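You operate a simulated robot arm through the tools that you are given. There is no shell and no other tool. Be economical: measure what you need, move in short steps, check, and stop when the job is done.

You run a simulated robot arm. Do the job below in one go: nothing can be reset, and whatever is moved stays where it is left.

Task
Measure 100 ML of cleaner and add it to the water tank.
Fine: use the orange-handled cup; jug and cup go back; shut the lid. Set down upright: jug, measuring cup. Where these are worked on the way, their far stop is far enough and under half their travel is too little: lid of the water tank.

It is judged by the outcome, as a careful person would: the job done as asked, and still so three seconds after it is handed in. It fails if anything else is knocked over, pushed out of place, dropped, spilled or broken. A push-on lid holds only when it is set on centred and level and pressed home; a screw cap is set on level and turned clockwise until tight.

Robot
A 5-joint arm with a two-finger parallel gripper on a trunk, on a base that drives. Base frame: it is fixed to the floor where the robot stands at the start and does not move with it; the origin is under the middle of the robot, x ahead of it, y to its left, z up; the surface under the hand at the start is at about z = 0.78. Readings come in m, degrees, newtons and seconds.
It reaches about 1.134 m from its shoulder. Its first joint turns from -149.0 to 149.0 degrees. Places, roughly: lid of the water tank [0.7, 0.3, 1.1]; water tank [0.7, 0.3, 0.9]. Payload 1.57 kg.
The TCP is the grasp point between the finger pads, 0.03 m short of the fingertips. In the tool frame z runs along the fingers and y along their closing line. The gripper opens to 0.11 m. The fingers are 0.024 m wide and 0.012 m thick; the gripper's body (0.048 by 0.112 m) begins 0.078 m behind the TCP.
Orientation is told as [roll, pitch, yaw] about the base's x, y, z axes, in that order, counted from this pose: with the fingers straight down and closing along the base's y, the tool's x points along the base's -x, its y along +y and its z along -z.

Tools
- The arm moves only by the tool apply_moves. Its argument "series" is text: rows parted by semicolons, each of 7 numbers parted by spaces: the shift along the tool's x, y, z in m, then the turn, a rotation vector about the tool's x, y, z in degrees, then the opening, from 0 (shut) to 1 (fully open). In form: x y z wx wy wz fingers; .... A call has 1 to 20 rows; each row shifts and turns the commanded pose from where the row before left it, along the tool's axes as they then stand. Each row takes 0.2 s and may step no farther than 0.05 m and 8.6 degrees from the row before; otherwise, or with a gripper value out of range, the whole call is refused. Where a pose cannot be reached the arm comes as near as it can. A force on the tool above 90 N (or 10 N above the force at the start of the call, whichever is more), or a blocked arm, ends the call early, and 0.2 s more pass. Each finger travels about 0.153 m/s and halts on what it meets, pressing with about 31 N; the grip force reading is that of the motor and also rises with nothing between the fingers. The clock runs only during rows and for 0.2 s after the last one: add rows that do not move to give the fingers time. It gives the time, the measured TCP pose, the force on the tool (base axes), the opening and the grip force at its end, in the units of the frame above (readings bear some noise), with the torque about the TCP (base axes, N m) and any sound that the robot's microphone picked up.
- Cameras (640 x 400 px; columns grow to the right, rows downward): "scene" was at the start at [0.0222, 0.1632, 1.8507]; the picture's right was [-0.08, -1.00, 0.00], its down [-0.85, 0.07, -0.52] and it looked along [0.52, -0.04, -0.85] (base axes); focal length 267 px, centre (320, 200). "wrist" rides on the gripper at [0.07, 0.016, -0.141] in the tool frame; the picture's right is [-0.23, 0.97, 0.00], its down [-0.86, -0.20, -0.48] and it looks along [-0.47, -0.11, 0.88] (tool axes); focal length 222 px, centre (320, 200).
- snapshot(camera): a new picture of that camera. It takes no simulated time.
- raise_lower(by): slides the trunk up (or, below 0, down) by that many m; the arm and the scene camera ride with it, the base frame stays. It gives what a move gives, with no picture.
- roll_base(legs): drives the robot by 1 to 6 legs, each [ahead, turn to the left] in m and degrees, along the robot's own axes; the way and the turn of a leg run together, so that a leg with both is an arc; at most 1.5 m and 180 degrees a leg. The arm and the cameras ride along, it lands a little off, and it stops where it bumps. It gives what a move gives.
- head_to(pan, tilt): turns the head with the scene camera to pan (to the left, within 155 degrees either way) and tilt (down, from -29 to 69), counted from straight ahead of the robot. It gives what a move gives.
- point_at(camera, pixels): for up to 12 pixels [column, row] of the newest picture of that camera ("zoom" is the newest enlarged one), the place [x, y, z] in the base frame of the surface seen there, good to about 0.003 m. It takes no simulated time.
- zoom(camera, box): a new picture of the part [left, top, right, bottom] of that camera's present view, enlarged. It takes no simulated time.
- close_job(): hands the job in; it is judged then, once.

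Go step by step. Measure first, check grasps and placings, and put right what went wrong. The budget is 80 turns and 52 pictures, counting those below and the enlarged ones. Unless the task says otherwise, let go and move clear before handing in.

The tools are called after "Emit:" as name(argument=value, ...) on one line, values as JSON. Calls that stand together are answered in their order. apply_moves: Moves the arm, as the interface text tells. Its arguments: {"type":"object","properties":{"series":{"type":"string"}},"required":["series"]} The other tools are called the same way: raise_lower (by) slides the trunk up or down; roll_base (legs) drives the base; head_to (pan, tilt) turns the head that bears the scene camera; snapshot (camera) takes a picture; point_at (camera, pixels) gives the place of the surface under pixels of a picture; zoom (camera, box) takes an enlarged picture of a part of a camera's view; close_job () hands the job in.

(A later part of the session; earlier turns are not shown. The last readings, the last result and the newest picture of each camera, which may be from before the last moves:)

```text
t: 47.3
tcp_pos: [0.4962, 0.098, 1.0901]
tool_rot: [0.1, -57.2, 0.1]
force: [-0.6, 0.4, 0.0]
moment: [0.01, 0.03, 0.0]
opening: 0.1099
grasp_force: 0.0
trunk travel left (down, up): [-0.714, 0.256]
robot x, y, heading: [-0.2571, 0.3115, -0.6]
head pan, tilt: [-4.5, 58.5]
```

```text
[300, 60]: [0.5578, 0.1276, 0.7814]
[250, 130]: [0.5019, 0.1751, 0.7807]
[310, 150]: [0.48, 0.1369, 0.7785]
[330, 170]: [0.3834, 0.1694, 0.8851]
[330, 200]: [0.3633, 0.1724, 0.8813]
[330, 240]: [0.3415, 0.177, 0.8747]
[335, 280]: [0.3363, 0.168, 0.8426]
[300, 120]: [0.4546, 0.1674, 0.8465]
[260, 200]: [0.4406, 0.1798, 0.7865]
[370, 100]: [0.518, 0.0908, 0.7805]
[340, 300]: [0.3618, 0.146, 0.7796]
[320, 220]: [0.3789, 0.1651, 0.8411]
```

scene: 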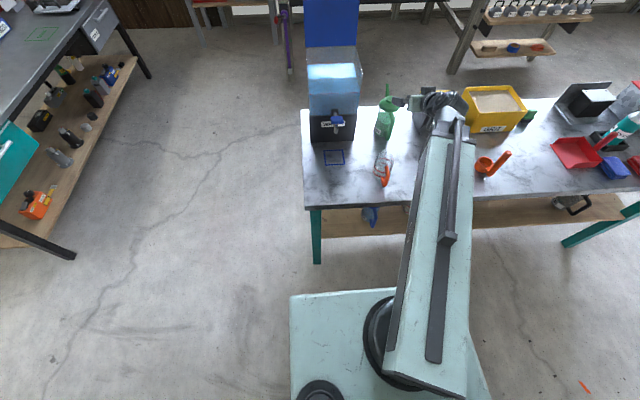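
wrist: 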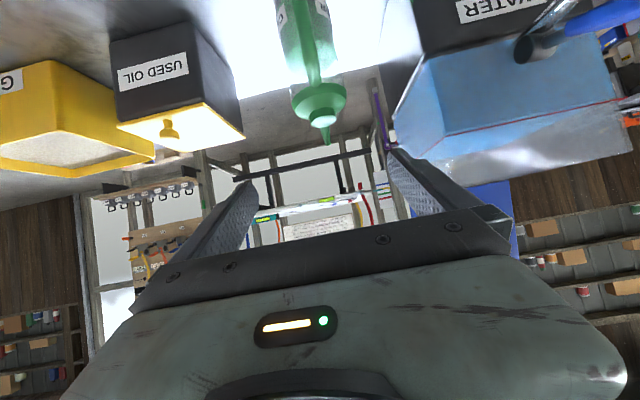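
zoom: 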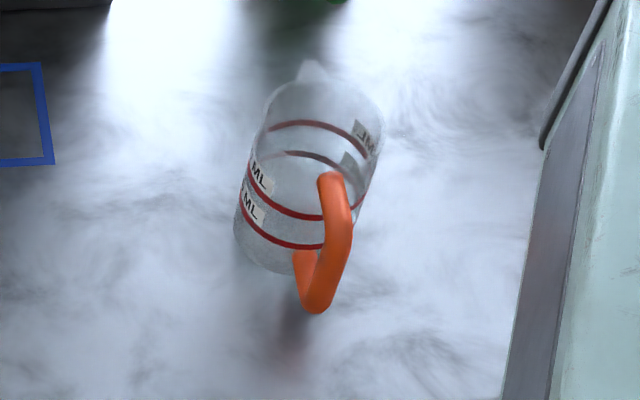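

Liquid level in the jug is z≈0.864; handle bar at x≈0.577, y≈0.107. I'll approach it pitched ~60°, straddle the bar, then grip.

Emit:
raise_lower(by=-0.155)

Emit:
apply_moves(series="-0.016 0.0045 0.025 0 -2.8 0 0.9;-0.016 0.0045 0.025 0 0 0 0.8;0 0 0 0 0 0 0.7")

Emit:
snapshot(camera="wrist")

```text
t: 49.1
tcp_pos: [0.4947, 0.097, 0.9337]
tool_rot: [0.0, -57.2, 0.2]
force: [0.1, 0.1, 0.0]
moment: [0.02, 0.0, -0.01]
opening: 0.1099
grasp_force: 0.0
trunk travel left (down, up): [-0.559, 0.411]
robot x, y, heading: [-0.2605, 0.3146, -0.4]
head pan, tilt: [-4.5, 58.5]
```

```text
t: 49.9
tcp_pos: [0.5537, 0.1065, 0.9443]
tool_rot: [0.1, -59.9, 0.1]
force: [0.3, 0.8, 0.1]
moment: [0.01, 0.0, 0.01]
opening: 0.0771
grasp_force: 0.1
out of reach, approached as far as the arm can: row 1
trunk travel left (down, up): [-0.559, 0.411]
robot x, y, heading: [-0.2604, 0.3118, -0.5]
head pan, tilt: [-4.5, 58.5]
```

```text
19 pictures are left
```

wrist: 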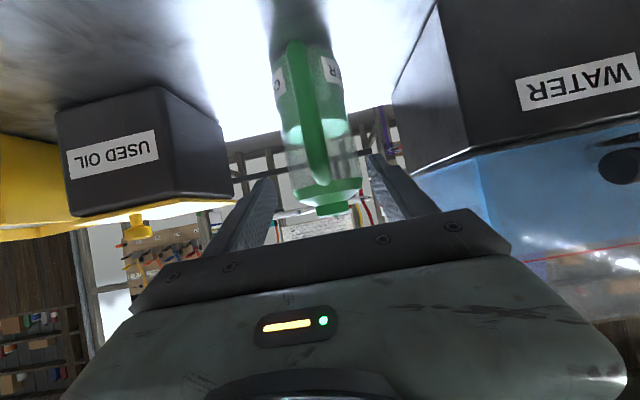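

The handle (315,120) is centred between the fingers. Lower, advance, close.

Emit:
raise_lower(by=-0.068)

Emit:
apply_moves(series="-0.0115 0 0.02 0 0 0 0.6;0 0 0 0 0 0 0.3;0 0 0 0 0 0 0;0 0 0 0 0 0 0;0 0 0 0 0 0 0")

Emit:
zoom(camera="scene", box=[330, 70, 450, 190])

```text
t: 51.0
tcp_pos: [0.5542, 0.1057, 0.8767]
tool_rot: [0.1, -59.9, 0.2]
force: [0.7, 0.5, -0.6]
moment: [0.02, 0.0, 0.0]
opening: 0.077
grasp_force: 0.1
trunk travel left (down, up): [-0.491, 0.479]
robot x, y, heading: [-0.2605, 0.3131, -0.6]
head pan, tilt: [-4.5, 58.5]
```

```text
t: 52.2
tcp_pos: [0.5772, 0.1065, 0.878]
tool_rot: [0.2, -60.0, 0.2]
force: [2.8, 1.5, 2.0]
moment: [-0.04, -0.41, 0.06]
opening: 0.0178
grasp_force: 31.4
trunk travel left (down, up): [-0.491, 0.479]
robot x, y, heading: [-0.2606, 0.3154, -0.5]
head pan, tilt: [-4.5, 58.5]
```

```text
3.33 times, centred on (390, 130) of scene
```

zoom: 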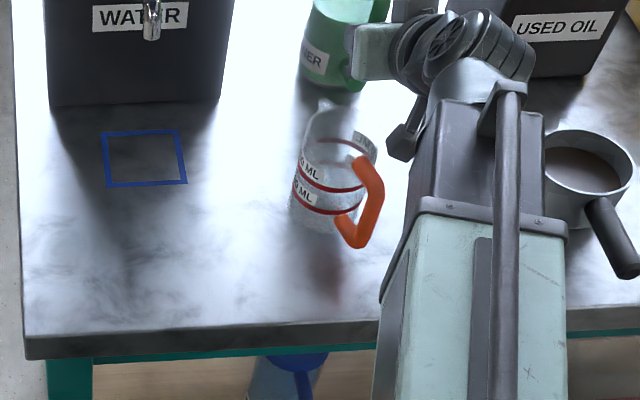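

Handle gripped (0.0178). Lift slightly and measure the cup from this picture.

Emit:
point_at(camera="zoom", pixels=[[310, 198], [325, 210], [305, 170], [325, 185], [345, 145], [330, 105], [360, 163], [370, 190], [362, 235], [310, 225], [300, 130], [590, 160]])

Emit:
raise_lower(by=0.02)

Emit:
snapshot(camera="wrist")

```text
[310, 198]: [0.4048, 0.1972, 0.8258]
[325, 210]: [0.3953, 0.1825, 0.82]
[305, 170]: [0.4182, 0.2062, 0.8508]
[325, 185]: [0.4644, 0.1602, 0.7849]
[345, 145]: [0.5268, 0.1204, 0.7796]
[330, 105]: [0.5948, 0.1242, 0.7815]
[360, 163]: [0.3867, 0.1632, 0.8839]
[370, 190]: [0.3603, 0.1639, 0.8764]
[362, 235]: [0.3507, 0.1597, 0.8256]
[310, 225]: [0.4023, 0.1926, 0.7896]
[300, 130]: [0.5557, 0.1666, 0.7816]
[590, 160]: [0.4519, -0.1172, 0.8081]
```

```text
t: 52.9
tcp_pos: [0.5768, 0.1078, 0.8958]
tool_rot: [0.1, -59.9, 0.2]
force: [-0.1, 0.3, -4.9]
moment: [-0.01, 0.41, -0.02]
opening: 0.0174
grasp_force: 31.1
trunk travel left (down, up): [-0.511, 0.459]
robot x, y, heading: [-0.2598, 0.3136, -0.6]
head pan, tilt: [-4.5, 58.5]
```

```text
17 pictures are left
```

wrist: 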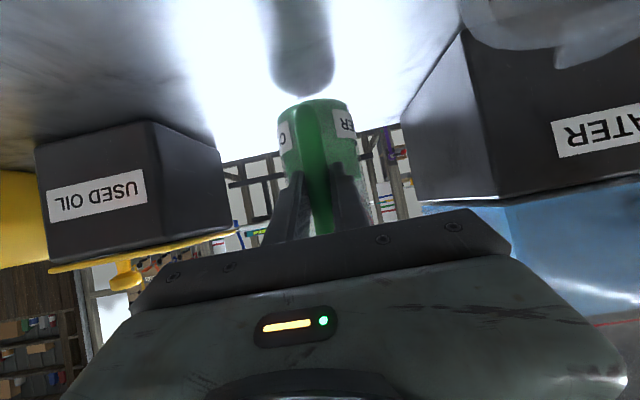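

Jug lifted steadily (≈0.5 kg, no slip). Raise it well above the cup and back the robot off 0.3 m.

Emit:
raise_lower(by=0.24)

Emit:
roll_base(legs=[[-0.3, 0]])

Emit:
snapshot(camera="scene")

```text
t: 55.4
tcp_pos: [0.5778, 0.1071, 1.1366]
tool_rot: [0.1, -59.9, 0.2]
force: [-0.1, 0.2, -5.8]
moment: [0.01, 0.42, 0.0]
opening: 0.0175
grasp_force: 30.8
trunk travel left (down, up): [-0.751, 0.219]
robot x, y, heading: [-0.258, 0.3108, -0.5]
head pan, tilt: [-4.5, 58.5]
```

```text
t: 57.4
tcp_pos: [0.2754, 0.1098, 1.1373]
tool_rot: [0.2, -59.8, 0.2]
force: [-0.3, 0.8, -4.6]
moment: [0.02, 0.41, -0.02]
opening: 0.0176
grasp_force: 30.6
trunk travel left (down, up): [-0.751, 0.219]
robot x, y, heading: [-0.5587, 0.3159, -0.6]
head pan, tilt: [-4.5, 58.5]
```

```text
16 pictures are left
```

scene: 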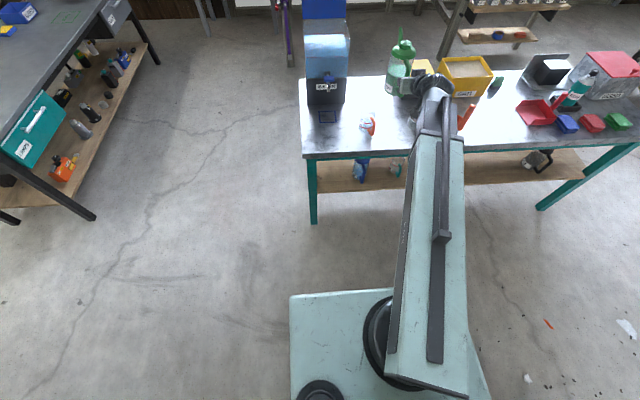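

Check spout tip and cup position relative to the hand with an enlargement.

Emit:
zoom(camera="scene", box=[350, 20, 450, 140])

```text
3.33 times, centred on (400, 80) of scene
```

zoom: 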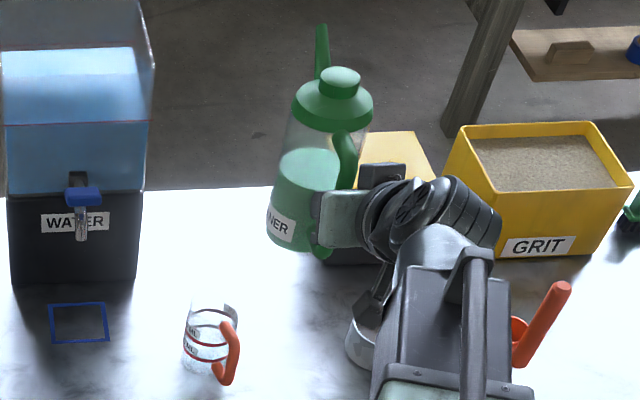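

Emit:
point_at(camera="zoom", pixels=[[322, 30], [322, 45], [322, 70], [340, 75], [335, 115], [300, 170], [345, 150], [285, 235], [200, 355], [192, 340], [230, 325], [210, 345]])

```text
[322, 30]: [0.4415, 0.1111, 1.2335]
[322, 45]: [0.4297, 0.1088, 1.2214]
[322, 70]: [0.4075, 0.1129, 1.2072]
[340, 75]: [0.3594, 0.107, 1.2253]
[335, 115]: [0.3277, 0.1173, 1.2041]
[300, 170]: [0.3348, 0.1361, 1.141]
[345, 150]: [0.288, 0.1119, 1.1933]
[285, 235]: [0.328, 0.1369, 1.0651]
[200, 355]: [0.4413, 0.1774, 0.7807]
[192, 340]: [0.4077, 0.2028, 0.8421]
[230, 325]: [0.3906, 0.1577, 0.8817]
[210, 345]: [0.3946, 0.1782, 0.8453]
```

Spout tip is (+0.168,+0.098) from the TCP; flow should begin near 54° of tilt. Align so the tip will be over the cup centre (0.425,0.166), and tilt to 46°.

Emit:
apply_moves(series="0.0075 0.028 -0.013 0 0 0 0;0.0075 0.028 -0.013 0 0 0 0;0 0 0 0 0 0 0")

Emit:
raise_lower(by=-0.01)

Emit:
apply_moves(series="0 0 0 0 4 0 0;0 0 0 0 6 0 0;0 0 0 0 6 0 0;0 0 0 0 6 0 0;0 0 0 0 6 0 0;0 0 0 0 6 0 0;0 0 0 0 6 0 0;0 0 0 0 6 0 0;0 0 0 0 0 0 0")

Emit:
zoom(camera="scene", box=[320, 50, 440, 170])

```text
t: 58.2
tcp_pos: [0.2455, 0.165, 1.1359]
tool_rot: [0.0, -59.9, 0.3]
force: [-0.3, -0.3, -4.6]
moment: [-0.02, 0.41, 0.0]
opening: 0.0174
grasp_force: 30.9
trunk travel left (down, up): [-0.751, 0.219]
robot x, y, heading: [-0.5598, 0.3169, -0.4]
head pan, tilt: [-4.5, 58.5]
```

```text
t: 58.8
tcp_pos: [0.2456, 0.1652, 1.1259]
tool_rot: [0.1, -59.9, 0.3]
force: [0.4, -0.5, -5.2]
moment: [0.01, 0.4, 0.05]
opening: 0.0177
grasp_force: 31.2
trunk travel left (down, up): [-0.741, 0.229]
robot x, y, heading: [-0.5617, 0.3139, -0.3]
head pan, tilt: [-4.5, 58.5]
```

```text
t: 60.8
tcp_pos: [0.245, 0.1655, 1.0142]
tool_rot: [0.0, -13.8, 0.3]
force: [0.9, -0.3, -5.6]
moment: [0.0, 0.27, -0.01]
opening: 0.0179
grasp_force: 30.7
out of reach, approached as far as the arm can: row 1, 2, 3, 4, 5, 6, 7, 8
trunk travel left (down, up): [-0.741, 0.229]
robot x, y, heading: [-0.5642, 0.3155, -0.3]
head pan, tilt: [-4.5, 58.5]
```

```text
3.33 times, centred on (380, 110) of scene
```

zoom: 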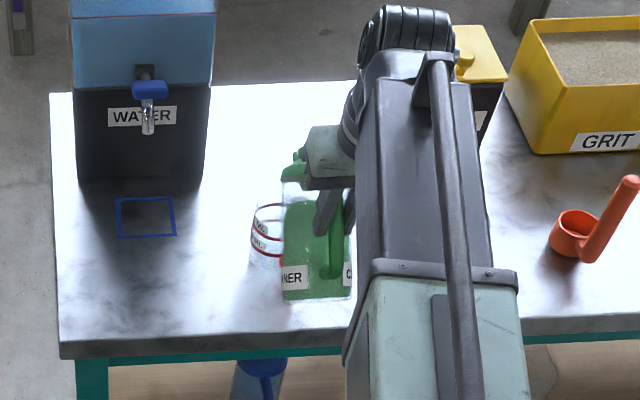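

Cup's left side with its rings is visible (255–285, 205–270). Tilt gradually to 54° and look.

Emit:
apply_moves(series="0 0 0 0 3 0 0;0 0 0 0 3 0 0;0 0 0 0 2 0 0;0 0 0 0 0 0 0;0 0 0 0 0 0 0;0 0 0 0 0 0 0")

Emit:
snapshot(camera="wrist")

```text
t: 62.2
tcp_pos: [0.2458, 0.1661, 1.0082]
tool_rot: [0.1, -6.0, 0.4]
force: [-0.7, 0.5, -5.6]
moment: [0.01, 0.25, 0.01]
opening: 0.0177
grasp_force: 30.8
out of reach, approached as far as the arm can: row 2
trunk travel left (down, up): [-0.741, 0.229]
robot x, y, heading: [-0.5598, 0.316, -0.4]
head pan, tilt: [-4.5, 58.5]
```

```text
13 pictures are left
```

wrist: 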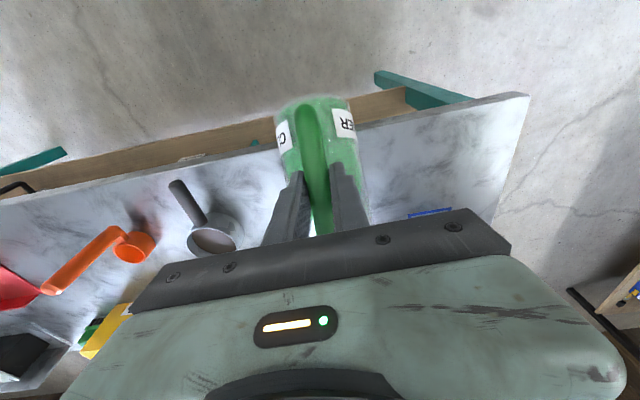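

The wrist camera can't see the cup; I'll use the scene view. Tilt to 56° and dwell briefly.

Emit:
apply_moves(series="0 0 0 0 2 0 0;0 0 0 0 0 0 0;0 0 0 0 0 0 0;0 0 0 0 0 0 0")

Emit:
zoom(camera="scene", box=[350, 95, 410, 145])

```text
t: 63.2
tcp_pos: [0.2455, 0.1663, 1.0077]
tool_rot: [0.1, -3.9, 0.2]
force: [0.5, 0.3, -4.7]
moment: [0.03, 0.22, 0.02]
opening: 0.0177
grasp_force: 30.8
trunk travel left (down, up): [-0.741, 0.229]
robot x, y, heading: [-0.5605, 0.3162, -0.8]
head pan, tilt: [-4.5, 58.5]
```

```text
8.00 times, centred on (380, 120) of scene
```

zoom: 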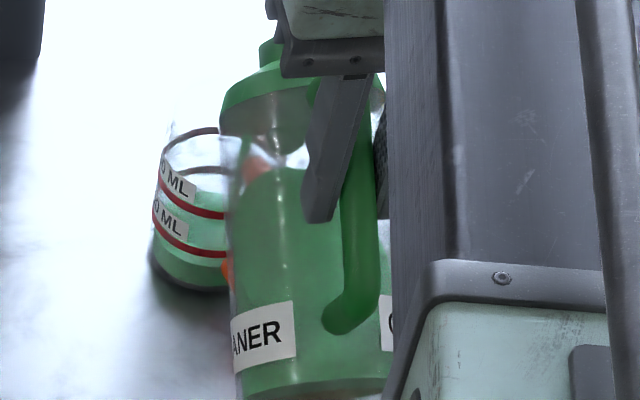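

Cleaner is already in the cup near the lower ring (row ~250). Tilt back at once and check the level.

Emit:
apply_moves(series="0 0 0 0 -8 0 0;0 0 0 0 -8 0 0;0 0 0 0 -8 0 0;0 0 0 0 0 0 0")

Emit:
zoom(camera="scene", box=[350, 100, 390, 135])

Emit:
point_at(camera="zoom", pixels=[[100, 250], [130, 270], [170, 260], [130, 225], [170, 230], [130, 190], [170, 180], [120, 310], [100, 140], [150, 330]])

```text
t: 64.2
tcp_pos: [0.2446, 0.1658, 1.0358]
tool_rot: [0.0, -27.9, 0.3]
force: [-0.1, 0.1, -3.9]
moment: [0.0, 0.32, 0.02]
opening: 0.0179
grasp_force: 31.2
out of reach, approached as far as the arm can: row 2, 3
trunk travel left (down, up): [-0.741, 0.229]
robot x, y, heading: [-0.5573, 0.3143, -0.5]
head pan, tilt: [-4.5, 58.5]
```

```text
11.43 times, centred on (370, 118) of scene
```

zoom: 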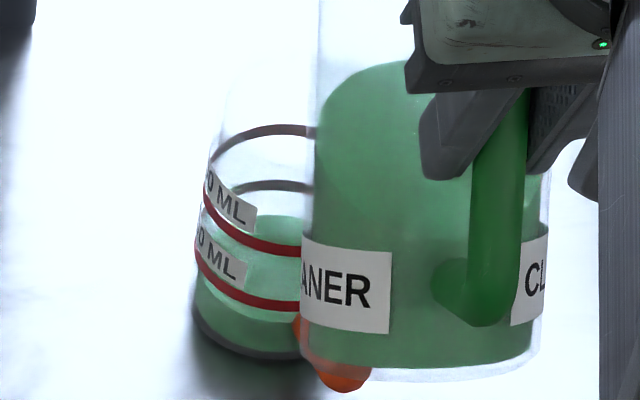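

```text
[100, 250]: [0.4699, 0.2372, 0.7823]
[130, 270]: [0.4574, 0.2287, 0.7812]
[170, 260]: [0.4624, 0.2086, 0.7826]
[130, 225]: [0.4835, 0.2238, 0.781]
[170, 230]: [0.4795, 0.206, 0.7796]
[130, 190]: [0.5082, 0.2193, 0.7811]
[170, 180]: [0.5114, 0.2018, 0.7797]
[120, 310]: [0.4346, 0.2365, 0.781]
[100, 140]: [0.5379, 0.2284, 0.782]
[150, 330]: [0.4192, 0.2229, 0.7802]
```

The liquid's back edge (row ~217) lies below the back lower ring (row ~185). Measure ring and surface heights.

Emit:
point_at(camera="zoom", pixels=[[280, 222], [285, 235], [270, 275], [255, 280], [220, 295], [250, 330], [225, 260], [215, 278], [250, 297], [290, 305], [270, 184], [280, 129]])

```text
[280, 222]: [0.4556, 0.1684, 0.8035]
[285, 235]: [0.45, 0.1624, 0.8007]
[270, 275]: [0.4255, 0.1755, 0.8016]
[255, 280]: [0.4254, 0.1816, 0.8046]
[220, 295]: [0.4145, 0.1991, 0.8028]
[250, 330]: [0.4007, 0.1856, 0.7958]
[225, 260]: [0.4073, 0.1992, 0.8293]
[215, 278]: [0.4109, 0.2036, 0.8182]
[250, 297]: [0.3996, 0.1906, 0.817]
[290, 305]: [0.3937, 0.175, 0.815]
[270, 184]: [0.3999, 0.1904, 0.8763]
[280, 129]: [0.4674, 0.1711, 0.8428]
```

Surface z≈0.802 against the lower (100 ML) ring at ≈0.8165: roughly 55–60 mL so far. A second, short pour at 56°.

Emit:
apply_moves(series="0 0 0 0 8 0 0;0 0 0 0 8 0 0;0 0 0 0 8 0 0;0 0 0 0 0 0 0;0 0 0 0 0 0 0;0 0 0 0 -8 0 0;0 0 0 0 -8 0 0;0 0 0 0 -8 0 0;0 0 0 0 0 0 0")

Emit:
zoom(camera="scene", box=[350, 100, 390, 135])

Emit:
point_at(camera="zoom", pixels=[[280, 222], [285, 235], [270, 275], [255, 280], [220, 295], [250, 330], [285, 210], [265, 230], [250, 297], [290, 305], [240, 270], [280, 129]])

```text
t: 66.2
tcp_pos: [0.2454, 0.1647, 1.0356]
tool_rot: [-0.1, -27.9, 0.3]
force: [-0.3, -0.7, -3.7]
moment: [-0.02, 0.27, 0.04]
opening: 0.0181
grasp_force: 31.1
out of reach, approached as far as the arm can: row 1, 2, 3, 6, 7, 8
trunk travel left (down, up): [-0.741, 0.229]
robot x, y, heading: [-0.5592, 0.3152, -0.4]
head pan, tilt: [-4.5, 58.5]
```

```text
11.43 times, centred on (370, 118) of scene
```

zoom: 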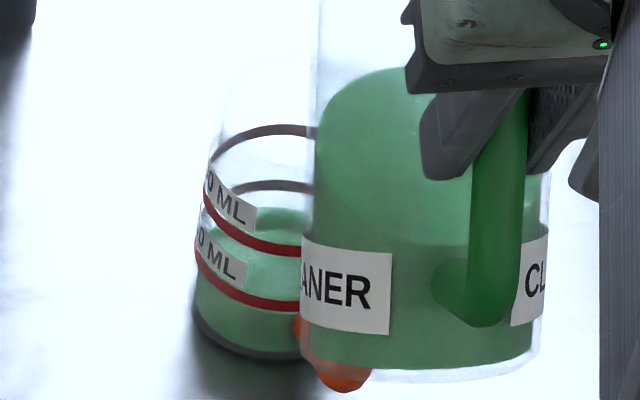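

```text
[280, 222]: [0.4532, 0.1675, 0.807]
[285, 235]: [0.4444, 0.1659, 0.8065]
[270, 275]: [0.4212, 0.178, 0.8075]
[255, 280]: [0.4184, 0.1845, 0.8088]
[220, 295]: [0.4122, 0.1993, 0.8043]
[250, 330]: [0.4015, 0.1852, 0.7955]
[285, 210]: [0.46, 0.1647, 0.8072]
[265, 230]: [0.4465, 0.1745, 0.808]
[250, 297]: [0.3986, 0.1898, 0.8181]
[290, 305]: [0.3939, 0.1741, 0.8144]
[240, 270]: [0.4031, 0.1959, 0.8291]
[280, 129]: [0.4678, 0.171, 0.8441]
```

Surface now z≈0.8073; about 9 mm (≈30 mL) to go. One more short pour at 58°.

Emit:
apply_moves(series="0 0 0 0 8 0 0;0 0 0 0 8 0 0;0 0 0 0 8 0 0;0 0 0 0 2 0 0;0 0 0 0 0 0 0;0 0 0 0 -8 0 0;0 0 0 0 -8 0 0;0 0 0 0 -8 0 0;0 0 0 0 -2 0 0;0 0 0 0 0 0 0")

Emit:
zoom(camera="scene", box=[350, 100, 390, 135])

Emit:
point_at(camera="zoom", pixels=[[280, 222], [285, 235], [270, 275], [255, 275], [265, 270], [280, 210], [285, 205], [265, 225], [235, 291], [270, 302], [290, 265], [280, 129]])

```text
t: 68.4
tcp_pos: [0.2455, 0.1661, 1.0355]
tool_rot: [0.0, -27.9, 0.3]
force: [0.7, -0.5, -3.8]
moment: [-0.02, 0.28, 0.0]
opening: 0.0174
grasp_force: 31.1
out of reach, approached as far as the arm can: row 1, 2, 3, 7, 8, 9
trunk travel left (down, up): [-0.741, 0.229]
robot x, y, heading: [-0.5566, 0.3152, -0.4]
head pan, tilt: [-4.5, 58.5]
```

```text
11.43 times, centred on (370, 118) of scene
```

zoom: 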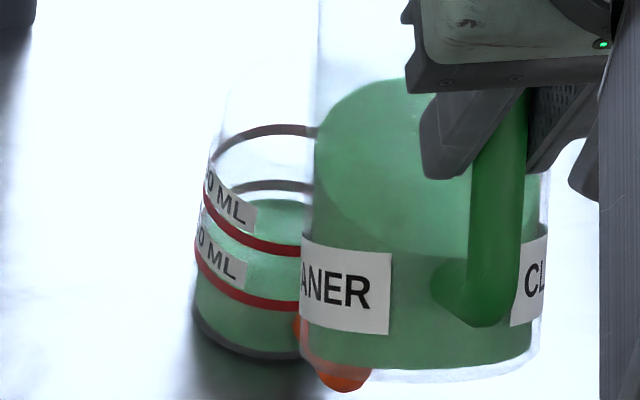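

```text
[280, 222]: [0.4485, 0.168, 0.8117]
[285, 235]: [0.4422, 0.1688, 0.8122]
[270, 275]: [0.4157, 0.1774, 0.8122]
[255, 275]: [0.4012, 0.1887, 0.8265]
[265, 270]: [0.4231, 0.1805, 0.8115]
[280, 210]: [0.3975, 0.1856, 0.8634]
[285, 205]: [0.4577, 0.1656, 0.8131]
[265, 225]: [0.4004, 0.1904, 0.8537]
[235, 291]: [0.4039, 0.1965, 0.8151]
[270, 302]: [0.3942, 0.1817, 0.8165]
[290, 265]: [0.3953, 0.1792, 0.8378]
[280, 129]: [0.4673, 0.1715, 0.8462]
```

Surface z≈0.812 versus ring ≈0.816; about 15 mL short. Repeat the short pour with a touch more dwell.

Emit:
apply_moves(series="0 0 0 0 8 0 0;0 0 0 0 8 0 0;0 0 0 0 8 0 0;0 0 0 0 2.6 0 0;0 0 0 0 0 0 0;0 0 0 0 -8 0 0;0 0 0 0 -8 0 0;0 0 0 0 -8 0 0;0 0 0 0 -2.6 0 0;0 0 0 0 0 0 0")

Emit:
zoom(camera="scene", box=[350, 100, 390, 135])

Emit:
point_at(camera="zoom", pixels=[[280, 215], [285, 235], [270, 275], [270, 230], [265, 265], [280, 225], [288, 205], [275, 265], [235, 291], [270, 302], [250, 297], [285, 270]])

```text
t: 70.6
tcp_pos: [0.2452, 0.1647, 1.0366]
tool_rot: [0.1, -28.0, 0.3]
force: [-0.8, 0.2, -4.0]
moment: [-0.02, 0.28, -0.02]
opening: 0.0177
grasp_force: 31.5
out of reach, approached as far as the arm can: row 1, 2, 3, 7, 8, 9
trunk travel left (down, up): [-0.741, 0.229]
robot x, y, heading: [-0.5581, 0.3168, -0.3]
head pan, tilt: [-4.5, 58.5]
```

```text
11.43 times, centred on (370, 118) of scene
```

zoom: 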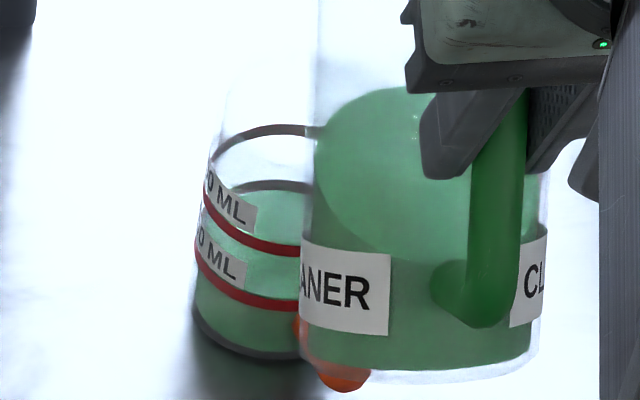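

```text
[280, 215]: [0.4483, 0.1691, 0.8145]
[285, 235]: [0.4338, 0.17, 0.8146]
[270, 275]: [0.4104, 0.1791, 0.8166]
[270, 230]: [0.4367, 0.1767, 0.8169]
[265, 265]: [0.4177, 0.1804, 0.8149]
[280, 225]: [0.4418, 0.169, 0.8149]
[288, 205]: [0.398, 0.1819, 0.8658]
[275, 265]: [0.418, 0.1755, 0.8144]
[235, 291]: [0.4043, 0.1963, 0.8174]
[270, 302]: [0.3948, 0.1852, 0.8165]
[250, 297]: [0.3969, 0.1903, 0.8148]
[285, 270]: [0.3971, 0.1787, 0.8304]
```

Surface (z≈0.815) now meets the lower ring (≈0.816): 100 mL. Bring the jug upright and carry it back.

Emit:
apply_moves(series="0 0 0 0 -8 0 0;0 0 0 0 -8 0 0;0 0 0 0 -8 0 0;0 0 0 0 -8 0 0;0 -0.028 0 0 0 0 0;0 -0.0295 0 0 0 0 0;0 0 0 0 0 0 0")

Emit:
roll_base(legs=[[0.3, 0]])

```text
t: 72.2
tcp_pos: [0.2455, 0.1058, 1.126]
tool_rot: [0.1, -59.9, 0.2]
force: [-0.4, 1.0, -3.7]
moment: [0.01, 0.36, -0.01]
opening: 0.0177
grasp_force: 31.2
out of reach, approached as far as the arm can: row 1, 2, 3, 4
trunk travel left (down, up): [-0.741, 0.229]
robot x, y, heading: [-0.5585, 0.3183, -0.4]
head pan, tilt: [-4.5, 58.5]
```

```text
t: 74.2
tcp_pos: [0.5461, 0.1033, 1.1252]
tool_rot: [0.1, -59.9, 0.2]
force: [-0.6, 0.9, -4.1]
moment: [-0.03, 0.3, 0.0]
opening: 0.018
grasp_force: 31.2
trunk travel left (down, up): [-0.741, 0.229]
robot x, y, heading: [-0.2607, 0.3138, -0.6]
head pan, tilt: [-4.5, 58.5]
```

Align to the original spot (TCP 0.577, 0.107) and lower most of the way.

Emit:
apply_moves(series="-0.0155 0.0035 0.0268 0 0 0 0;0 0 0 0 0 0 0")

Emit:
raise_lower(by=-0.238)

Emit:
zoom(camera="scene", box=[330, 70, 450, 190])

```text
t: 74.8
tcp_pos: [0.5785, 0.1073, 1.1249]
tool_rot: [0.1, -59.9, 0.2]
force: [-0.2, 0.4, -3.9]
moment: [0.0, 0.35, -0.05]
opening: 0.0175
grasp_force: 31.3
trunk travel left (down, up): [-0.741, 0.229]
robot x, y, heading: [-0.2632, 0.3124, -0.5]
head pan, tilt: [-4.5, 58.5]
```

```text
t: 77.3
tcp_pos: [0.5766, 0.1077, 0.8884]
tool_rot: [0.2, -59.9, 0.3]
force: [0.0, 0.1, -4.4]
moment: [-0.02, 0.36, 0.0]
opening: 0.0177
grasp_force: 31.1
trunk travel left (down, up): [-0.503, 0.467]
robot x, y, heading: [-0.2607, 0.3143, -0.7]
head pan, tilt: [-4.5, 58.5]
```

```text
3.33 times, centred on (390, 130) of scene
```

zoom: 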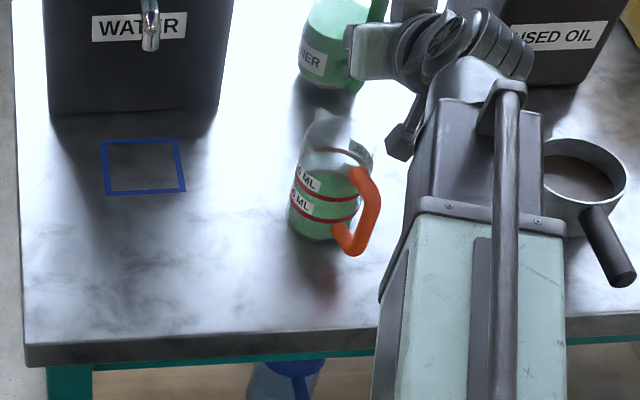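

No spills; cup shows the level at the lower line. Set the jug down, release and retreat.

Emit:
raise_lower(by=-0.0115)

Emit:
apply_moves(series="0 0 0 0 0 0 0.15;0 0 0 0 0 0 0.4;0 0 0 0 0 0 0.7;0.0115 0 -0.02 0 0 0 0.7;0 0 0 0 0 0 0.7")

Emit:
raise_lower(by=0.1)

Emit:
apply_moves(series="0.018 0 -0.031 0 0 0 0.7;0.018 0 -0.031 0 0 0 0.7;0 0 0 0 0 0 0.7")

Emit:
snapshot(camera="wrist")

```text
t: 77.9
tcp_pos: [0.5765, 0.1074, 0.8779]
tool_rot: [0.1, -60.2, 0.2]
force: [-3.0, -0.4, 7.2]
moment: [0.0, -1.02, -0.04]
opening: 0.0177
grasp_force: 31.3
trunk travel left (down, up): [-0.491, 0.479]
robot x, y, heading: [-0.258, 0.3148, -0.6]
head pan, tilt: [-4.5, 58.5]
```

```text
t: 79.1
tcp_pos: [0.5542, 0.108, 0.8768]
tool_rot: [0.2, -59.9, 0.3]
force: [0.1, -0.2, 0.6]
moment: [-0.03, -0.02, -0.02]
opening: 0.0771
grasp_force: 0.2
trunk travel left (down, up): [-0.491, 0.479]
robot x, y, heading: [-0.2569, 0.3139, -0.3]
head pan, tilt: [-4.5, 58.5]
```

```text
t: 80.5
tcp_pos: [0.5549, 0.1079, 0.978]
tool_rot: [0.1, -60.0, 0.2]
force: [0.9, 0.2, -0.4]
moment: [0.01, -0.02, -0.02]
opening: 0.0771
grasp_force: 0.1
trunk travel left (down, up): [-0.591, 0.379]
robot x, y, heading: [-0.2598, 0.3171, -0.4]
head pan, tilt: [-4.5, 58.5]
```

```text
t: 81.2
tcp_pos: [0.4824, 0.1063, 0.977]
tool_rot: [0.2, -59.9, 0.2]
force: [0.2, -0.4, 0.0]
moment: [0.0, 0.02, 0.03]
opening: 0.0769
grasp_force: 0.0
trunk travel left (down, up): [-0.591, 0.379]
robot x, y, heading: [-0.2565, 0.3139, -0.7]
head pan, tilt: [-4.5, 58.5]
```

```text
6 pictures are left
```

wrist: 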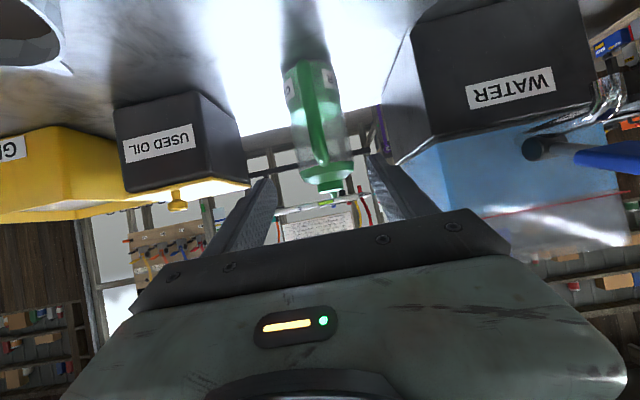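

Jug stands in place. Using the last enlargement, I measure the cup's handle precisely (no new picture).

Emit:
point_at(camera="zoom", pixels=[[356, 185], [362, 185], [372, 185], [379, 200], [365, 200], [372, 205], [362, 220], [370, 225], [352, 240], [360, 245], [345, 235], [322, 125]])

```text
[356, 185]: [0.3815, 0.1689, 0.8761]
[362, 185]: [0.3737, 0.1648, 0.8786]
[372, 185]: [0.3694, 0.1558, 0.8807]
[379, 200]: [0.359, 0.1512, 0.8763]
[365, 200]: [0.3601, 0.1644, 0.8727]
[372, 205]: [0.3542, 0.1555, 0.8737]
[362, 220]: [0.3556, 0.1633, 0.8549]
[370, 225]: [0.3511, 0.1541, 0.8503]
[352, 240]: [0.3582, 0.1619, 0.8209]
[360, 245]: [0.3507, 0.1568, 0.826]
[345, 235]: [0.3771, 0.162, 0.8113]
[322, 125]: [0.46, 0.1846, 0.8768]
```

Handle bar centre ≈(0.358,0.158), z 0.825–0.87. I'll back off, make the tool horizontal, lower and approach.

Emit:
raise_lower(by=0.05)

Emit:
roll_base(legs=[[-0.35, 0]])

Emit:
apply_moves(series="0 0.01 0 0 -8 0 0.6;0 0.01 0 0 -8 0 0.6;0 0.01 0 0 -8 0 0.6;0 0.01 0 0 -6 0 0.6;0 0.01 0 0 0 0 0.6;0 0 0.02 0 0 0 0.6;0 0 0 0 0 0 0.6")

```text
t: 82.2
tcp_pos: [0.4827, 0.1074, 1.0262]
tool_rot: [0.1, -59.8, 0.3]
force: [-0.8, 1.0, -0.3]
moment: [0.0, 0.0, 0.01]
opening: 0.0769
grasp_force: 0.0
trunk travel left (down, up): [-0.641, 0.329]
robot x, y, heading: [-0.261, 0.3148, -0.6]
head pan, tilt: [-4.5, 58.5]
```

```text
t: 84.4
tcp_pos: [0.1327, 0.1105, 1.027]
tool_rot: [0.1, -59.9, 0.1]
force: [-0.2, 0.0, 1.0]
moment: [0.01, -0.02, 0.01]
opening: 0.0772
grasp_force: 0.0
trunk travel left (down, up): [-0.641, 0.329]
robot x, y, heading: [-0.6099, 0.3168, -0.4]
head pan, tilt: [-4.5, 58.5]
```

```text
t: 86.0
tcp_pos: [0.1933, 0.1426, 1.1458]
tool_rot: [16.7, -89.9, -16.4]
force: [-0.2, 0.5, -0.2]
moment: [0.0, 0.0, -0.01]
opening: 0.0662
grasp_force: 0.1
out of reach, approached as far as the arm can: row 1, 2, 3, 4, 5
trunk travel left (down, up): [-0.641, 0.329]
robot x, y, heading: [-0.6078, 0.3171, -0.7]
head pan, tilt: [-4.5, 58.5]
```

Tool is horizontal. Lower to handle height and come forward most of the way.

Emit:
raise_lower(by=-0.297)

Emit:
apply_moves(series="0 0.005 0.03 0 0 0 0.6;0 0.005 0.03 0 0 0 0.6;0 0.005 0.03 0 0 0 0.6;0 0 0.02 0 0 0 0.6;0 0 0 0 0 0 0.6")

Emit:
snapshot(camera="wrist")

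Emit:
point_at(camera="wrist", pixels=[[320, 200], [315, 180], [315, 150], [300, 150], [330, 150]])

```text
t: 89.0
tcp_pos: [0.1942, 0.1442, 0.8489]
tool_rot: [16.2, -89.9, -15.8]
force: [0.1, 0.6, 0.1]
moment: [-0.01, -0.01, 0.01]
opening: 0.0661
grasp_force: 0.1
trunk travel left (down, up): [-0.344, 0.626]
robot x, y, heading: [-0.608, 0.318, -0.5]
head pan, tilt: [-4.5, 58.5]
```

```text
t: 90.2
tcp_pos: [0.3026, 0.1597, 0.8476]
tool_rot: [9.8, -89.8, -9.5]
force: [0.7, 0.0, -0.5]
moment: [0.02, 0.01, -0.02]
opening: 0.066
grasp_force: 0.2
trunk travel left (down, up): [-0.344, 0.626]
robot x, y, heading: [-0.6092, 0.316, -0.9]
head pan, tilt: [-4.5, 58.5]
```

```text
5 pictures are left
```

wrist: 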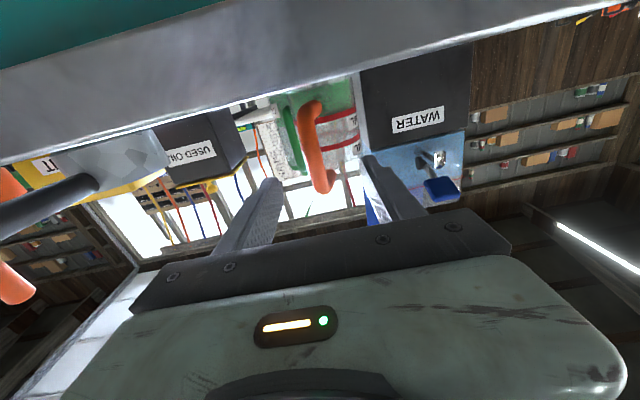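

```text
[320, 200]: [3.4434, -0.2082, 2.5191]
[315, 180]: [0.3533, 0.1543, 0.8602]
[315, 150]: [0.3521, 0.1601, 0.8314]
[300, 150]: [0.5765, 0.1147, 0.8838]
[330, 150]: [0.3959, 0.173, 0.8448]
```

Handle is right between the fingers at (0.353,0.157). Advance 0.047 and close.

Emit:
apply_moves(series="0 -0.001 0.024 0 0 0 0.6;0 -0.001 0.0235 0 0 0 0.6;0 0 0 0 0 0 0.3;0 0 0 0 0 0 0;0 0 0 0 0 0 0;0 0 0 0 0 0 0")

Emit:
raise_lower(by=0.02)

```text
t: 91.6
tcp_pos: [0.3501, 0.1574, 0.8495]
tool_rot: [13.5, -89.9, -13.2]
force: [1.1, 0.0, 0.3]
moment: [-0.02, -0.05, 0.0]
opening: 0.0147
grasp_force: 30.6
trunk travel left (down, up): [-0.344, 0.626]
robot x, y, heading: [-0.6111, 0.3169, -0.9]
head pan, tilt: [-4.5, 58.5]
```

```text
t: 92.3
tcp_pos: [0.3513, 0.1565, 0.8689]
tool_rot: [11.5, -89.8, -11.1]
force: [-0.6, -1.0, -2.5]
moment: [0.02, 0.12, 0.02]
opening: 0.0146
grasp_force: 30.8
trunk travel left (down, up): [-0.364, 0.606]
robot x, y, heading: [-0.6091, 0.3152, -0.8]
head pan, tilt: [-4.5, 58.5]
```

Cup lifted level (≈2 N). Raise fully, draw it in, turn toward the tank line (y≈0.345) and drive forward.

Emit:
raise_lower(by=0.598)

Emit:
apply_moves(series="0 0.01 -0.01 0 0 0 0;0 0.015 -0.015 0 0 0 0;0 0.02 -0.015 0 0 0 0;0 0.02 -0.015 0 0 0 0;0 0.02 -0.015 0 0 0 0;0 0.02 -0.015 0 0 0 0;0 0.02 -0.015 0 0 0 0;0 0.02 -0.01 0 0 0 0;0 0.02 0 0 0 0 0;0 0.015 0 0 0 0 0;0 0.01 0 0 0 0 0;0 0 0 0 0 0 0")

Emit:
roll_base(legs=[[0.479, 0]])

```text
refused: 0.598 is not a number from -0.4 to 0.4
```

```text
t: 94.9
tcp_pos: [0.2408, 0.3465, 0.8686]
tool_rot: [18.0, -89.9, -17.6]
force: [0.1, 0.0, -0.9]
moment: [0.01, 0.1, -0.02]
opening: 0.0147
grasp_force: 30.4
trunk travel left (down, up): [-0.364, 0.606]
robot x, y, heading: [-0.611, 0.3172, -0.5]
head pan, tilt: [-4.5, 58.5]
```

```text
t: 97.1
tcp_pos: [0.5889, 0.3399, 0.876]
tool_rot: [150.2, -89.6, -150.3]
force: [-23.4, 0.7, 85.3]
moment: [0.38, 9.86, -0.42]
opening: 0.0148
grasp_force: 31.1
trunk travel left (down, up): [-0.364, 0.606]
robot x, y, heading: [-0.2445, 0.313, -0.7]
head pan, tilt: [-4.5, 58.5]
stopped in leg 1: the force on the tool passed its limit at 316 N (the readings are from after the stop); the commanded pose is now the measured one
```

The raise was refused (step limit) and the following drive ran the cup low into something: I must look at the damage before moving.

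Emit:
snapshot(camera="scene")

Emit:
point_at(camera="scene", pixels=[[320, 200], [330, 120], [340, 120], [330, 100], [350, 100], [320, 80]])

```text
4 pictures are left
```

scene: 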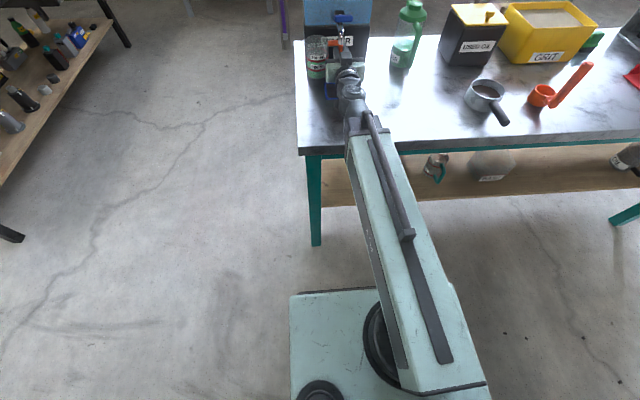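

```text
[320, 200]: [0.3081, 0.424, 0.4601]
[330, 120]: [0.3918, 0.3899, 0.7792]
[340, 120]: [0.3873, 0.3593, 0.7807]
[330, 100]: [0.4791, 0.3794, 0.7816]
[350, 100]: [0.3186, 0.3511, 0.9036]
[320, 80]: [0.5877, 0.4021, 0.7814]
```

Emit:
zoom(camera="scene", box=[290, 0, 390, 120])

Emit:
point_at(camera="zoom", pixels=[[90, 120], [85, 150], [85, 180], [100, 220], [130, 200], [135, 130], [170, 55], [240, 120], [235, 60], [60, 60], [215, 150], [150, 250]])

```text
3.33 times, centred on (340, 60) of scene
```

zoom: 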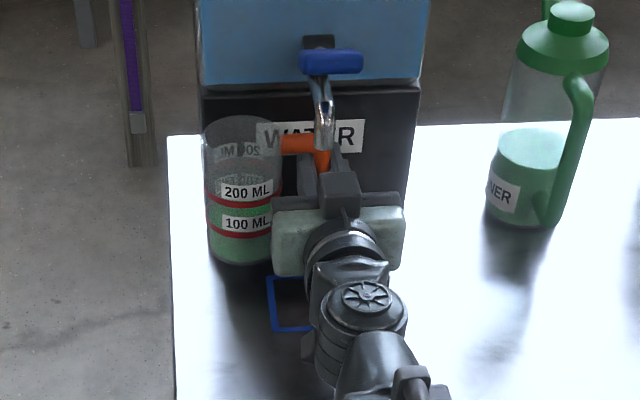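

```text
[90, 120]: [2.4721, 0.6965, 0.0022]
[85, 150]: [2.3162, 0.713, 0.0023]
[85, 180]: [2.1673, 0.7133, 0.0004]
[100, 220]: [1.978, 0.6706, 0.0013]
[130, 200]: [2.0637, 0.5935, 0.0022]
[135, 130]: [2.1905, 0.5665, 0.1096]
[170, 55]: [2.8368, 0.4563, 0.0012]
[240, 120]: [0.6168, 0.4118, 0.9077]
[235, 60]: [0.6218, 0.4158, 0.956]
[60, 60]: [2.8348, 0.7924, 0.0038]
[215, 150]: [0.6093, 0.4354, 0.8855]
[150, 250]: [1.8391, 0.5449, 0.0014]
```

Remarkably the cup is still upright and full to the 100 ML ring, swung sideways in the grip; jug untouched. Check whether the tank moved by measuring tap and cup.

Emit:
point_at(camera="zoom", pixels=[[335, 62], [320, 100], [205, 86], [420, 80], [380, 95], [395, 190], [240, 195], [240, 245], [240, 212], [225, 125], [325, 155], [295, 145]])

```text
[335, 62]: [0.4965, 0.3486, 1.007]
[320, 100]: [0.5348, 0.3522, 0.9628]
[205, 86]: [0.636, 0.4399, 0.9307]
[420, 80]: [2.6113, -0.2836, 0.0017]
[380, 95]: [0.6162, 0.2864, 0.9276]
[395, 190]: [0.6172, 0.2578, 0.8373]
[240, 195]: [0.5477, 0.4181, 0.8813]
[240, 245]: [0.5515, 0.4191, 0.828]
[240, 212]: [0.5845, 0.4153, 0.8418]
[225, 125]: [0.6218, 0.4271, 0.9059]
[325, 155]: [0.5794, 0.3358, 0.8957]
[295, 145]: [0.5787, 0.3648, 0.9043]
```

Tank face still at x≈0.617 and level intact (0.032 above cup floor). The cup now hangs to +y of the handle, so I can pour by rolling the tool. First back straight out the way it came.

Emit:
roll_base(legs=[[-0.34, 0]])

```text
t: 97.8
tcp_pos: [0.5888, 0.3397, 0.8769]
tool_rot: [126.8, -89.4, -126.6]
force: [1.9, -1.8, 121.3]
moment: [0.99, 18.43, 1.04]
opening: 0.0146
grasp_force: 31.0
trunk travel left (down, up): [-0.364, 0.606]
robot x, y, heading: [-0.246, 0.3174, -0.9]
head pan, tilt: [-4.5, 58.5]
stopped in leg 1: the force on the tool passed its limit at 120 N (the readings are from after the stop); the commanded pose is now the measured one
```

The reaction is upward, ~0.15 m behind the TCP: the wrist seems to be pressing on the table. Raise the trunk slightly to relieve it.

Emit:
raise_lower(by=0.01)

Emit:
point_at(camera="zoom", pixels=[[323, 145], [323, 130], [340, 190], [335, 178], [370, 295], [338, 230], [400, 220], [310, 350], [275, 300], [355, 250]])

```text
t: 98.4
tcp_pos: [0.5891, 0.3409, 0.8769]
tool_rot: [86.1, -89.6, -86.1]
force: [-11.6, 0.6, 6.5]
moment: [-0.28, 0.14, -0.03]
opening: 0.0148
grasp_force: 30.7
trunk travel left (down, up): [-0.371, 0.599]
robot x, y, heading: [-0.248, 0.3117, -0.8]
head pan, tilt: [-4.5, 58.5]
stopped: the force on the tool passed its limit at 136 N (the readings are from after the stop); the commanded pose is now the measured one
```

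```text
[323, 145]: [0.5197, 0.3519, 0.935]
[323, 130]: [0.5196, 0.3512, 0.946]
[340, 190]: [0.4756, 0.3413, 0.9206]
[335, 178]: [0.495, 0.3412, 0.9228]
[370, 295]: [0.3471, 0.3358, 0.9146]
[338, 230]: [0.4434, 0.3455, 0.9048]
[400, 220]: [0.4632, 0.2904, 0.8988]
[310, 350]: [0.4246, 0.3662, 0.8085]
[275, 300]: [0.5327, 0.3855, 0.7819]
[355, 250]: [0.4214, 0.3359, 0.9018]
```

Relieved (force z down to 6 N). Tap spout sits ahead of the gripper's camera box, so backing out should be free; try a short back leg.

Emit:
roll_base(legs=[[-0.06, 0]])

```text
t: 99.3
tcp_pos: [0.5292, 0.34, 0.8743]
tool_rot: [78.3, -89.5, -78.4]
force: [5.4, 0.1, 7.8]
moment: [0.05, 0.97, -0.13]
opening: 0.0146
grasp_force: 30.7
trunk travel left (down, up): [-0.371, 0.599]
robot x, y, heading: [-0.3123, 0.3139, -0.6]
head pan, tilt: [-4.5, 58.5]
```

Free now. Back out the rest of the way.

Emit:
roll_base(legs=[[-0.24, 0]])

Emit:
raise_lower(by=0.02)

```text
t: 101.1
tcp_pos: [0.2865, 0.3441, 0.8744]
tool_rot: [76.1, -89.5, -76.2]
force: [-0.5, -0.4, -0.7]
moment: [-0.11, -0.01, 0.02]
opening: 0.0148
grasp_force: 31.3
trunk travel left (down, up): [-0.371, 0.599]
robot x, y, heading: [-0.5489, 0.3184, -0.5]
head pan, tilt: [-4.5, 58.5]
```

```text
t: 101.8
tcp_pos: [0.2878, 0.3415, 0.8956]
tool_rot: [76.3, -89.4, -76.3]
force: [0.4, -0.1, -1.8]
moment: [-0.12, -0.01, 0.02]
opening: 0.0149
grasp_force: 31.1
trunk travel left (down, up): [-0.391, 0.579]
robot x, y, heading: [-0.5489, 0.3141, -0.9]
head pan, tilt: [-4.5, 58.5]
```

Clear, cup still carried on the +y side (moment −0.12 about x). Raise 0.37 and verify the reading before anything else.

Emit:
raise_lower(by=0.37)

```text
t: 105.4
tcp_pos: [0.2875, 0.3424, 1.2657]
tool_rot: [76.2, -89.5, -76.4]
force: [0.2, -0.1, -2.0]
moment: [-0.12, -0.02, -0.02]
opening: 0.0148
grasp_force: 31.0
trunk travel left (down, up): [-0.761, 0.209]
robot x, y, heading: [-0.5493, 0.3165, -0.7]
head pan, tilt: [-4.5, 58.5]
```

At z=1.266, well above the tank rim. Drive forward and shift y so the lip will be over the opening.

Emit:
roll_base(legs=[[0.4, 0]])

Emit:
apply_moves(series="0 -0.01 0.01 0 0 0 0;0 -0.015 0.015 0 0 0 0;0 0 0 0 0 0 0")

Emit:
zoom(camera="scene", box=[260, 0, 420, 120])

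Emit:
point_at(camera="zoom", pixels=[[150, 250], [200, 250], [250, 250], [150, 200], [200, 180], [250, 150], [180, 120], [220, 320]])

```text
t: 107.9
tcp_pos: [0.6854, 0.3381, 1.2645]
tool_rot: [75.6, -89.5, -75.8]
force: [-0.1, 0.4, -1.1]
moment: [-0.16, 0.05, 0.0]
opening: 0.0145
grasp_force: 30.5
trunk travel left (down, up): [-0.761, 0.209]
robot x, y, heading: [-0.1518, 0.3123, -0.8]
head pan, tilt: [-4.5, 58.5]
```

```text
t: 108.7
tcp_pos: [0.7104, 0.3126, 1.265]
tool_rot: [73.7, -89.5, -73.9]
force: [-0.2, -0.8, -1.5]
moment: [-0.11, -0.03, 0.01]
opening: 0.0149
grasp_force: 30.9
trunk travel left (down, up): [-0.761, 0.209]
robot x, y, heading: [-0.1537, 0.3091, -0.5]
head pan, tilt: [-4.5, 58.5]
```

```text
3.33 times, centred on (340, 60) of scene
```

zoom: 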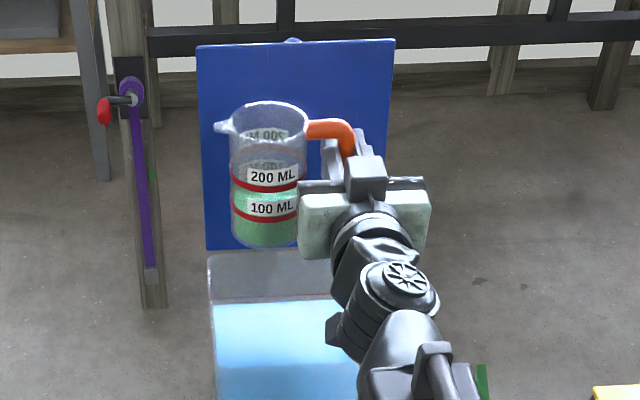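

```text
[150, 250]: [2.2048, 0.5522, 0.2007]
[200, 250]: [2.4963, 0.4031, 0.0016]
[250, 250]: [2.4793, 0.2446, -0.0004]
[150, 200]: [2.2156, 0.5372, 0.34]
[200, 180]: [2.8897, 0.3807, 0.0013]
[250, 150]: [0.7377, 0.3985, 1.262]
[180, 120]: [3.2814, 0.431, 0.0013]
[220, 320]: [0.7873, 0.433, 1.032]
```

Cup is upright, at 100 ML, spout toward +y, lid still open. Measure the lip before rolling.

Emit:
point_at(camera="zoom", pixels=[[221, 127], [228, 127], [240, 112], [270, 245], [240, 240], [300, 240], [250, 238], [215, 270], [212, 300], [230, 262], [260, 205], [345, 130]])

```text
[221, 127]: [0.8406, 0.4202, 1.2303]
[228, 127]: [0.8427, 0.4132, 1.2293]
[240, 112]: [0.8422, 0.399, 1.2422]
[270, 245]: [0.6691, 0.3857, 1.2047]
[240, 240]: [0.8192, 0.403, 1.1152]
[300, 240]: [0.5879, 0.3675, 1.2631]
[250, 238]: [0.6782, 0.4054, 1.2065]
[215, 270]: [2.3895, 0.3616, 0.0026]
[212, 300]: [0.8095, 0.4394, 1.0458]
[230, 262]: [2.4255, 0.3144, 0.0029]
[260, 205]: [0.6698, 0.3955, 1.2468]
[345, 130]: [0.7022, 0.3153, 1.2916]
```

Everything lies over the tank opening. Roll the cup: quickly to 49°, then slowly.

Emit:
apply_moves(series="0 0 0 0 0 -4 0;0 0 0 0 0 -7 0;0 0 0 0 0 -8 0;0 0 0 0 0 -8 0;0 0 0 0 0 -7 0;0 0 0 0 0 -6 0;0 0 0 0 0 -5 0;0 0 0 0 0 -4 0;0 0 0 0 0 -3 0;0 0 0 0 0 -3 0;0 0 0 0 0 -3 0;0 0 0 0 0 -3 0;0 0 0 0 0 -3 0;0 0 0 0 0 -3 0;0 0 0 0 0 -3 0;0 0 0 0 0 -3 0;0 0 0 0 0 -3 0;0 0 0 0 0 -3 0;0 0 0 0 0 0 0;0 0 0 0 0 0 0")

```text
t: 112.9
tcp_pos: [0.7103, 0.3118, 1.265]
tool_rot: [-90.0, -11.4, 89.8]
force: [-0.3, 0.2, -0.4]
moment: [-0.02, -0.01, 0.01]
opening: 0.015
grasp_force: 30.6
trunk travel left (down, up): [-0.761, 0.209]
robot x, y, heading: [-0.1529, 0.3094, -0.6]
head pan, tilt: [-4.5, 58.5]
```

At 79° of roll; continue to ~118° and let it drain.

Emit:
apply_moves(series="0 0 0 0 0 -4 0;0 0 0 0 0 -4 0;0 0 0 0 0 -4 0;0 0 0 0 0 -5 0;0 0 0 0 0 -5 0;0 0 0 0 0 -5 0;0 0 0 0 0 -6 0;0 0 0 0 0 -6 0;0 0 0 0 0 0 0;0 0 0 0 0 0 0;0 0 0 0 0 0 0;0 0 0 0 0 0 0;0 0 0 0 0 0 0;0 0 0 0 0 0 0;0 0 0 0 0 0 0;0 0 0 0 0 0 0;0 0 0 0 0 0 0;0 0 0 0 0 0 0;0 0 0 0 0 0 0;0 0 0 0 0 0 0")

```text
t: 117.1
tcp_pos: [0.7089, 0.3121, 1.2658]
tool_rot: [-90.0, 27.5, 90.0]
force: [1.0, 0.0, -1.3]
moment: [0.05, 0.0, 0.0]
opening: 0.0149
grasp_force: 30.7
trunk travel left (down, up): [-0.761, 0.209]
robot x, y, heading: [-0.1512, 0.31, -0.8]
head pan, tilt: [-4.5, 58.5]
```

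Drained. Roll the cup back upright; meanwhile measure the table's front edge from the last wrist picture for the put-down.

Emit:
apply_moves(series="0 0 0 0 0 5 0;0 0 0 0 0 8 0;0 0 0 0 0 8 0;0 0 0 0 0 8 0;0 0 0 0 0 8 0;0 0 0 0 0 8 0;0 0 0 0 0 8 0;0 0 0 0 0 8 0;0 0 0 0 0 8 0;0 0 0 0 0 8 0;0 0 0 0 0 8 0;0 0 0 0 0 8 0;0 0 0 0 0 8 0;0 0 0 0 0 8 0;0 0 0 0 0 6 0;0 0 0 0 0 3 0;0 0 0 0 0 0 0;0 0 0 0 0 0 0")

Emit:
point_at(camera="wrist", pixels=[[250, 50], [250, 70], [250, 90], [250, 97], [250, 103], [400, 20], [400, 45], [400, 60]])

```text
t: 120.9
tcp_pos: [0.7108, 0.3118, 1.2651]
tool_rot: [-88.4, -84.7, 88.5]
force: [-0.2, 0.9, -0.4]
moment: [-0.04, -0.02, 0.01]
opening: 0.015
grasp_force: 31.1
out of reach, approached as far as the arm can: row 2
trunk travel left (down, up): [-0.761, 0.209]
robot x, y, heading: [-0.1498, 0.3141, -0.8]
head pan, tilt: [-4.5, 58.5]
```

```text
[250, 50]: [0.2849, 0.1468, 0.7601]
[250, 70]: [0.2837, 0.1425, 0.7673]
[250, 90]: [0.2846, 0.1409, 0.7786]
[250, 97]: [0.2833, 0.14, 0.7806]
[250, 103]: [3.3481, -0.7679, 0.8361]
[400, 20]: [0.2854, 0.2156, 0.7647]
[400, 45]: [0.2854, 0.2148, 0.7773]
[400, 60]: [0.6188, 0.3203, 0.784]
```

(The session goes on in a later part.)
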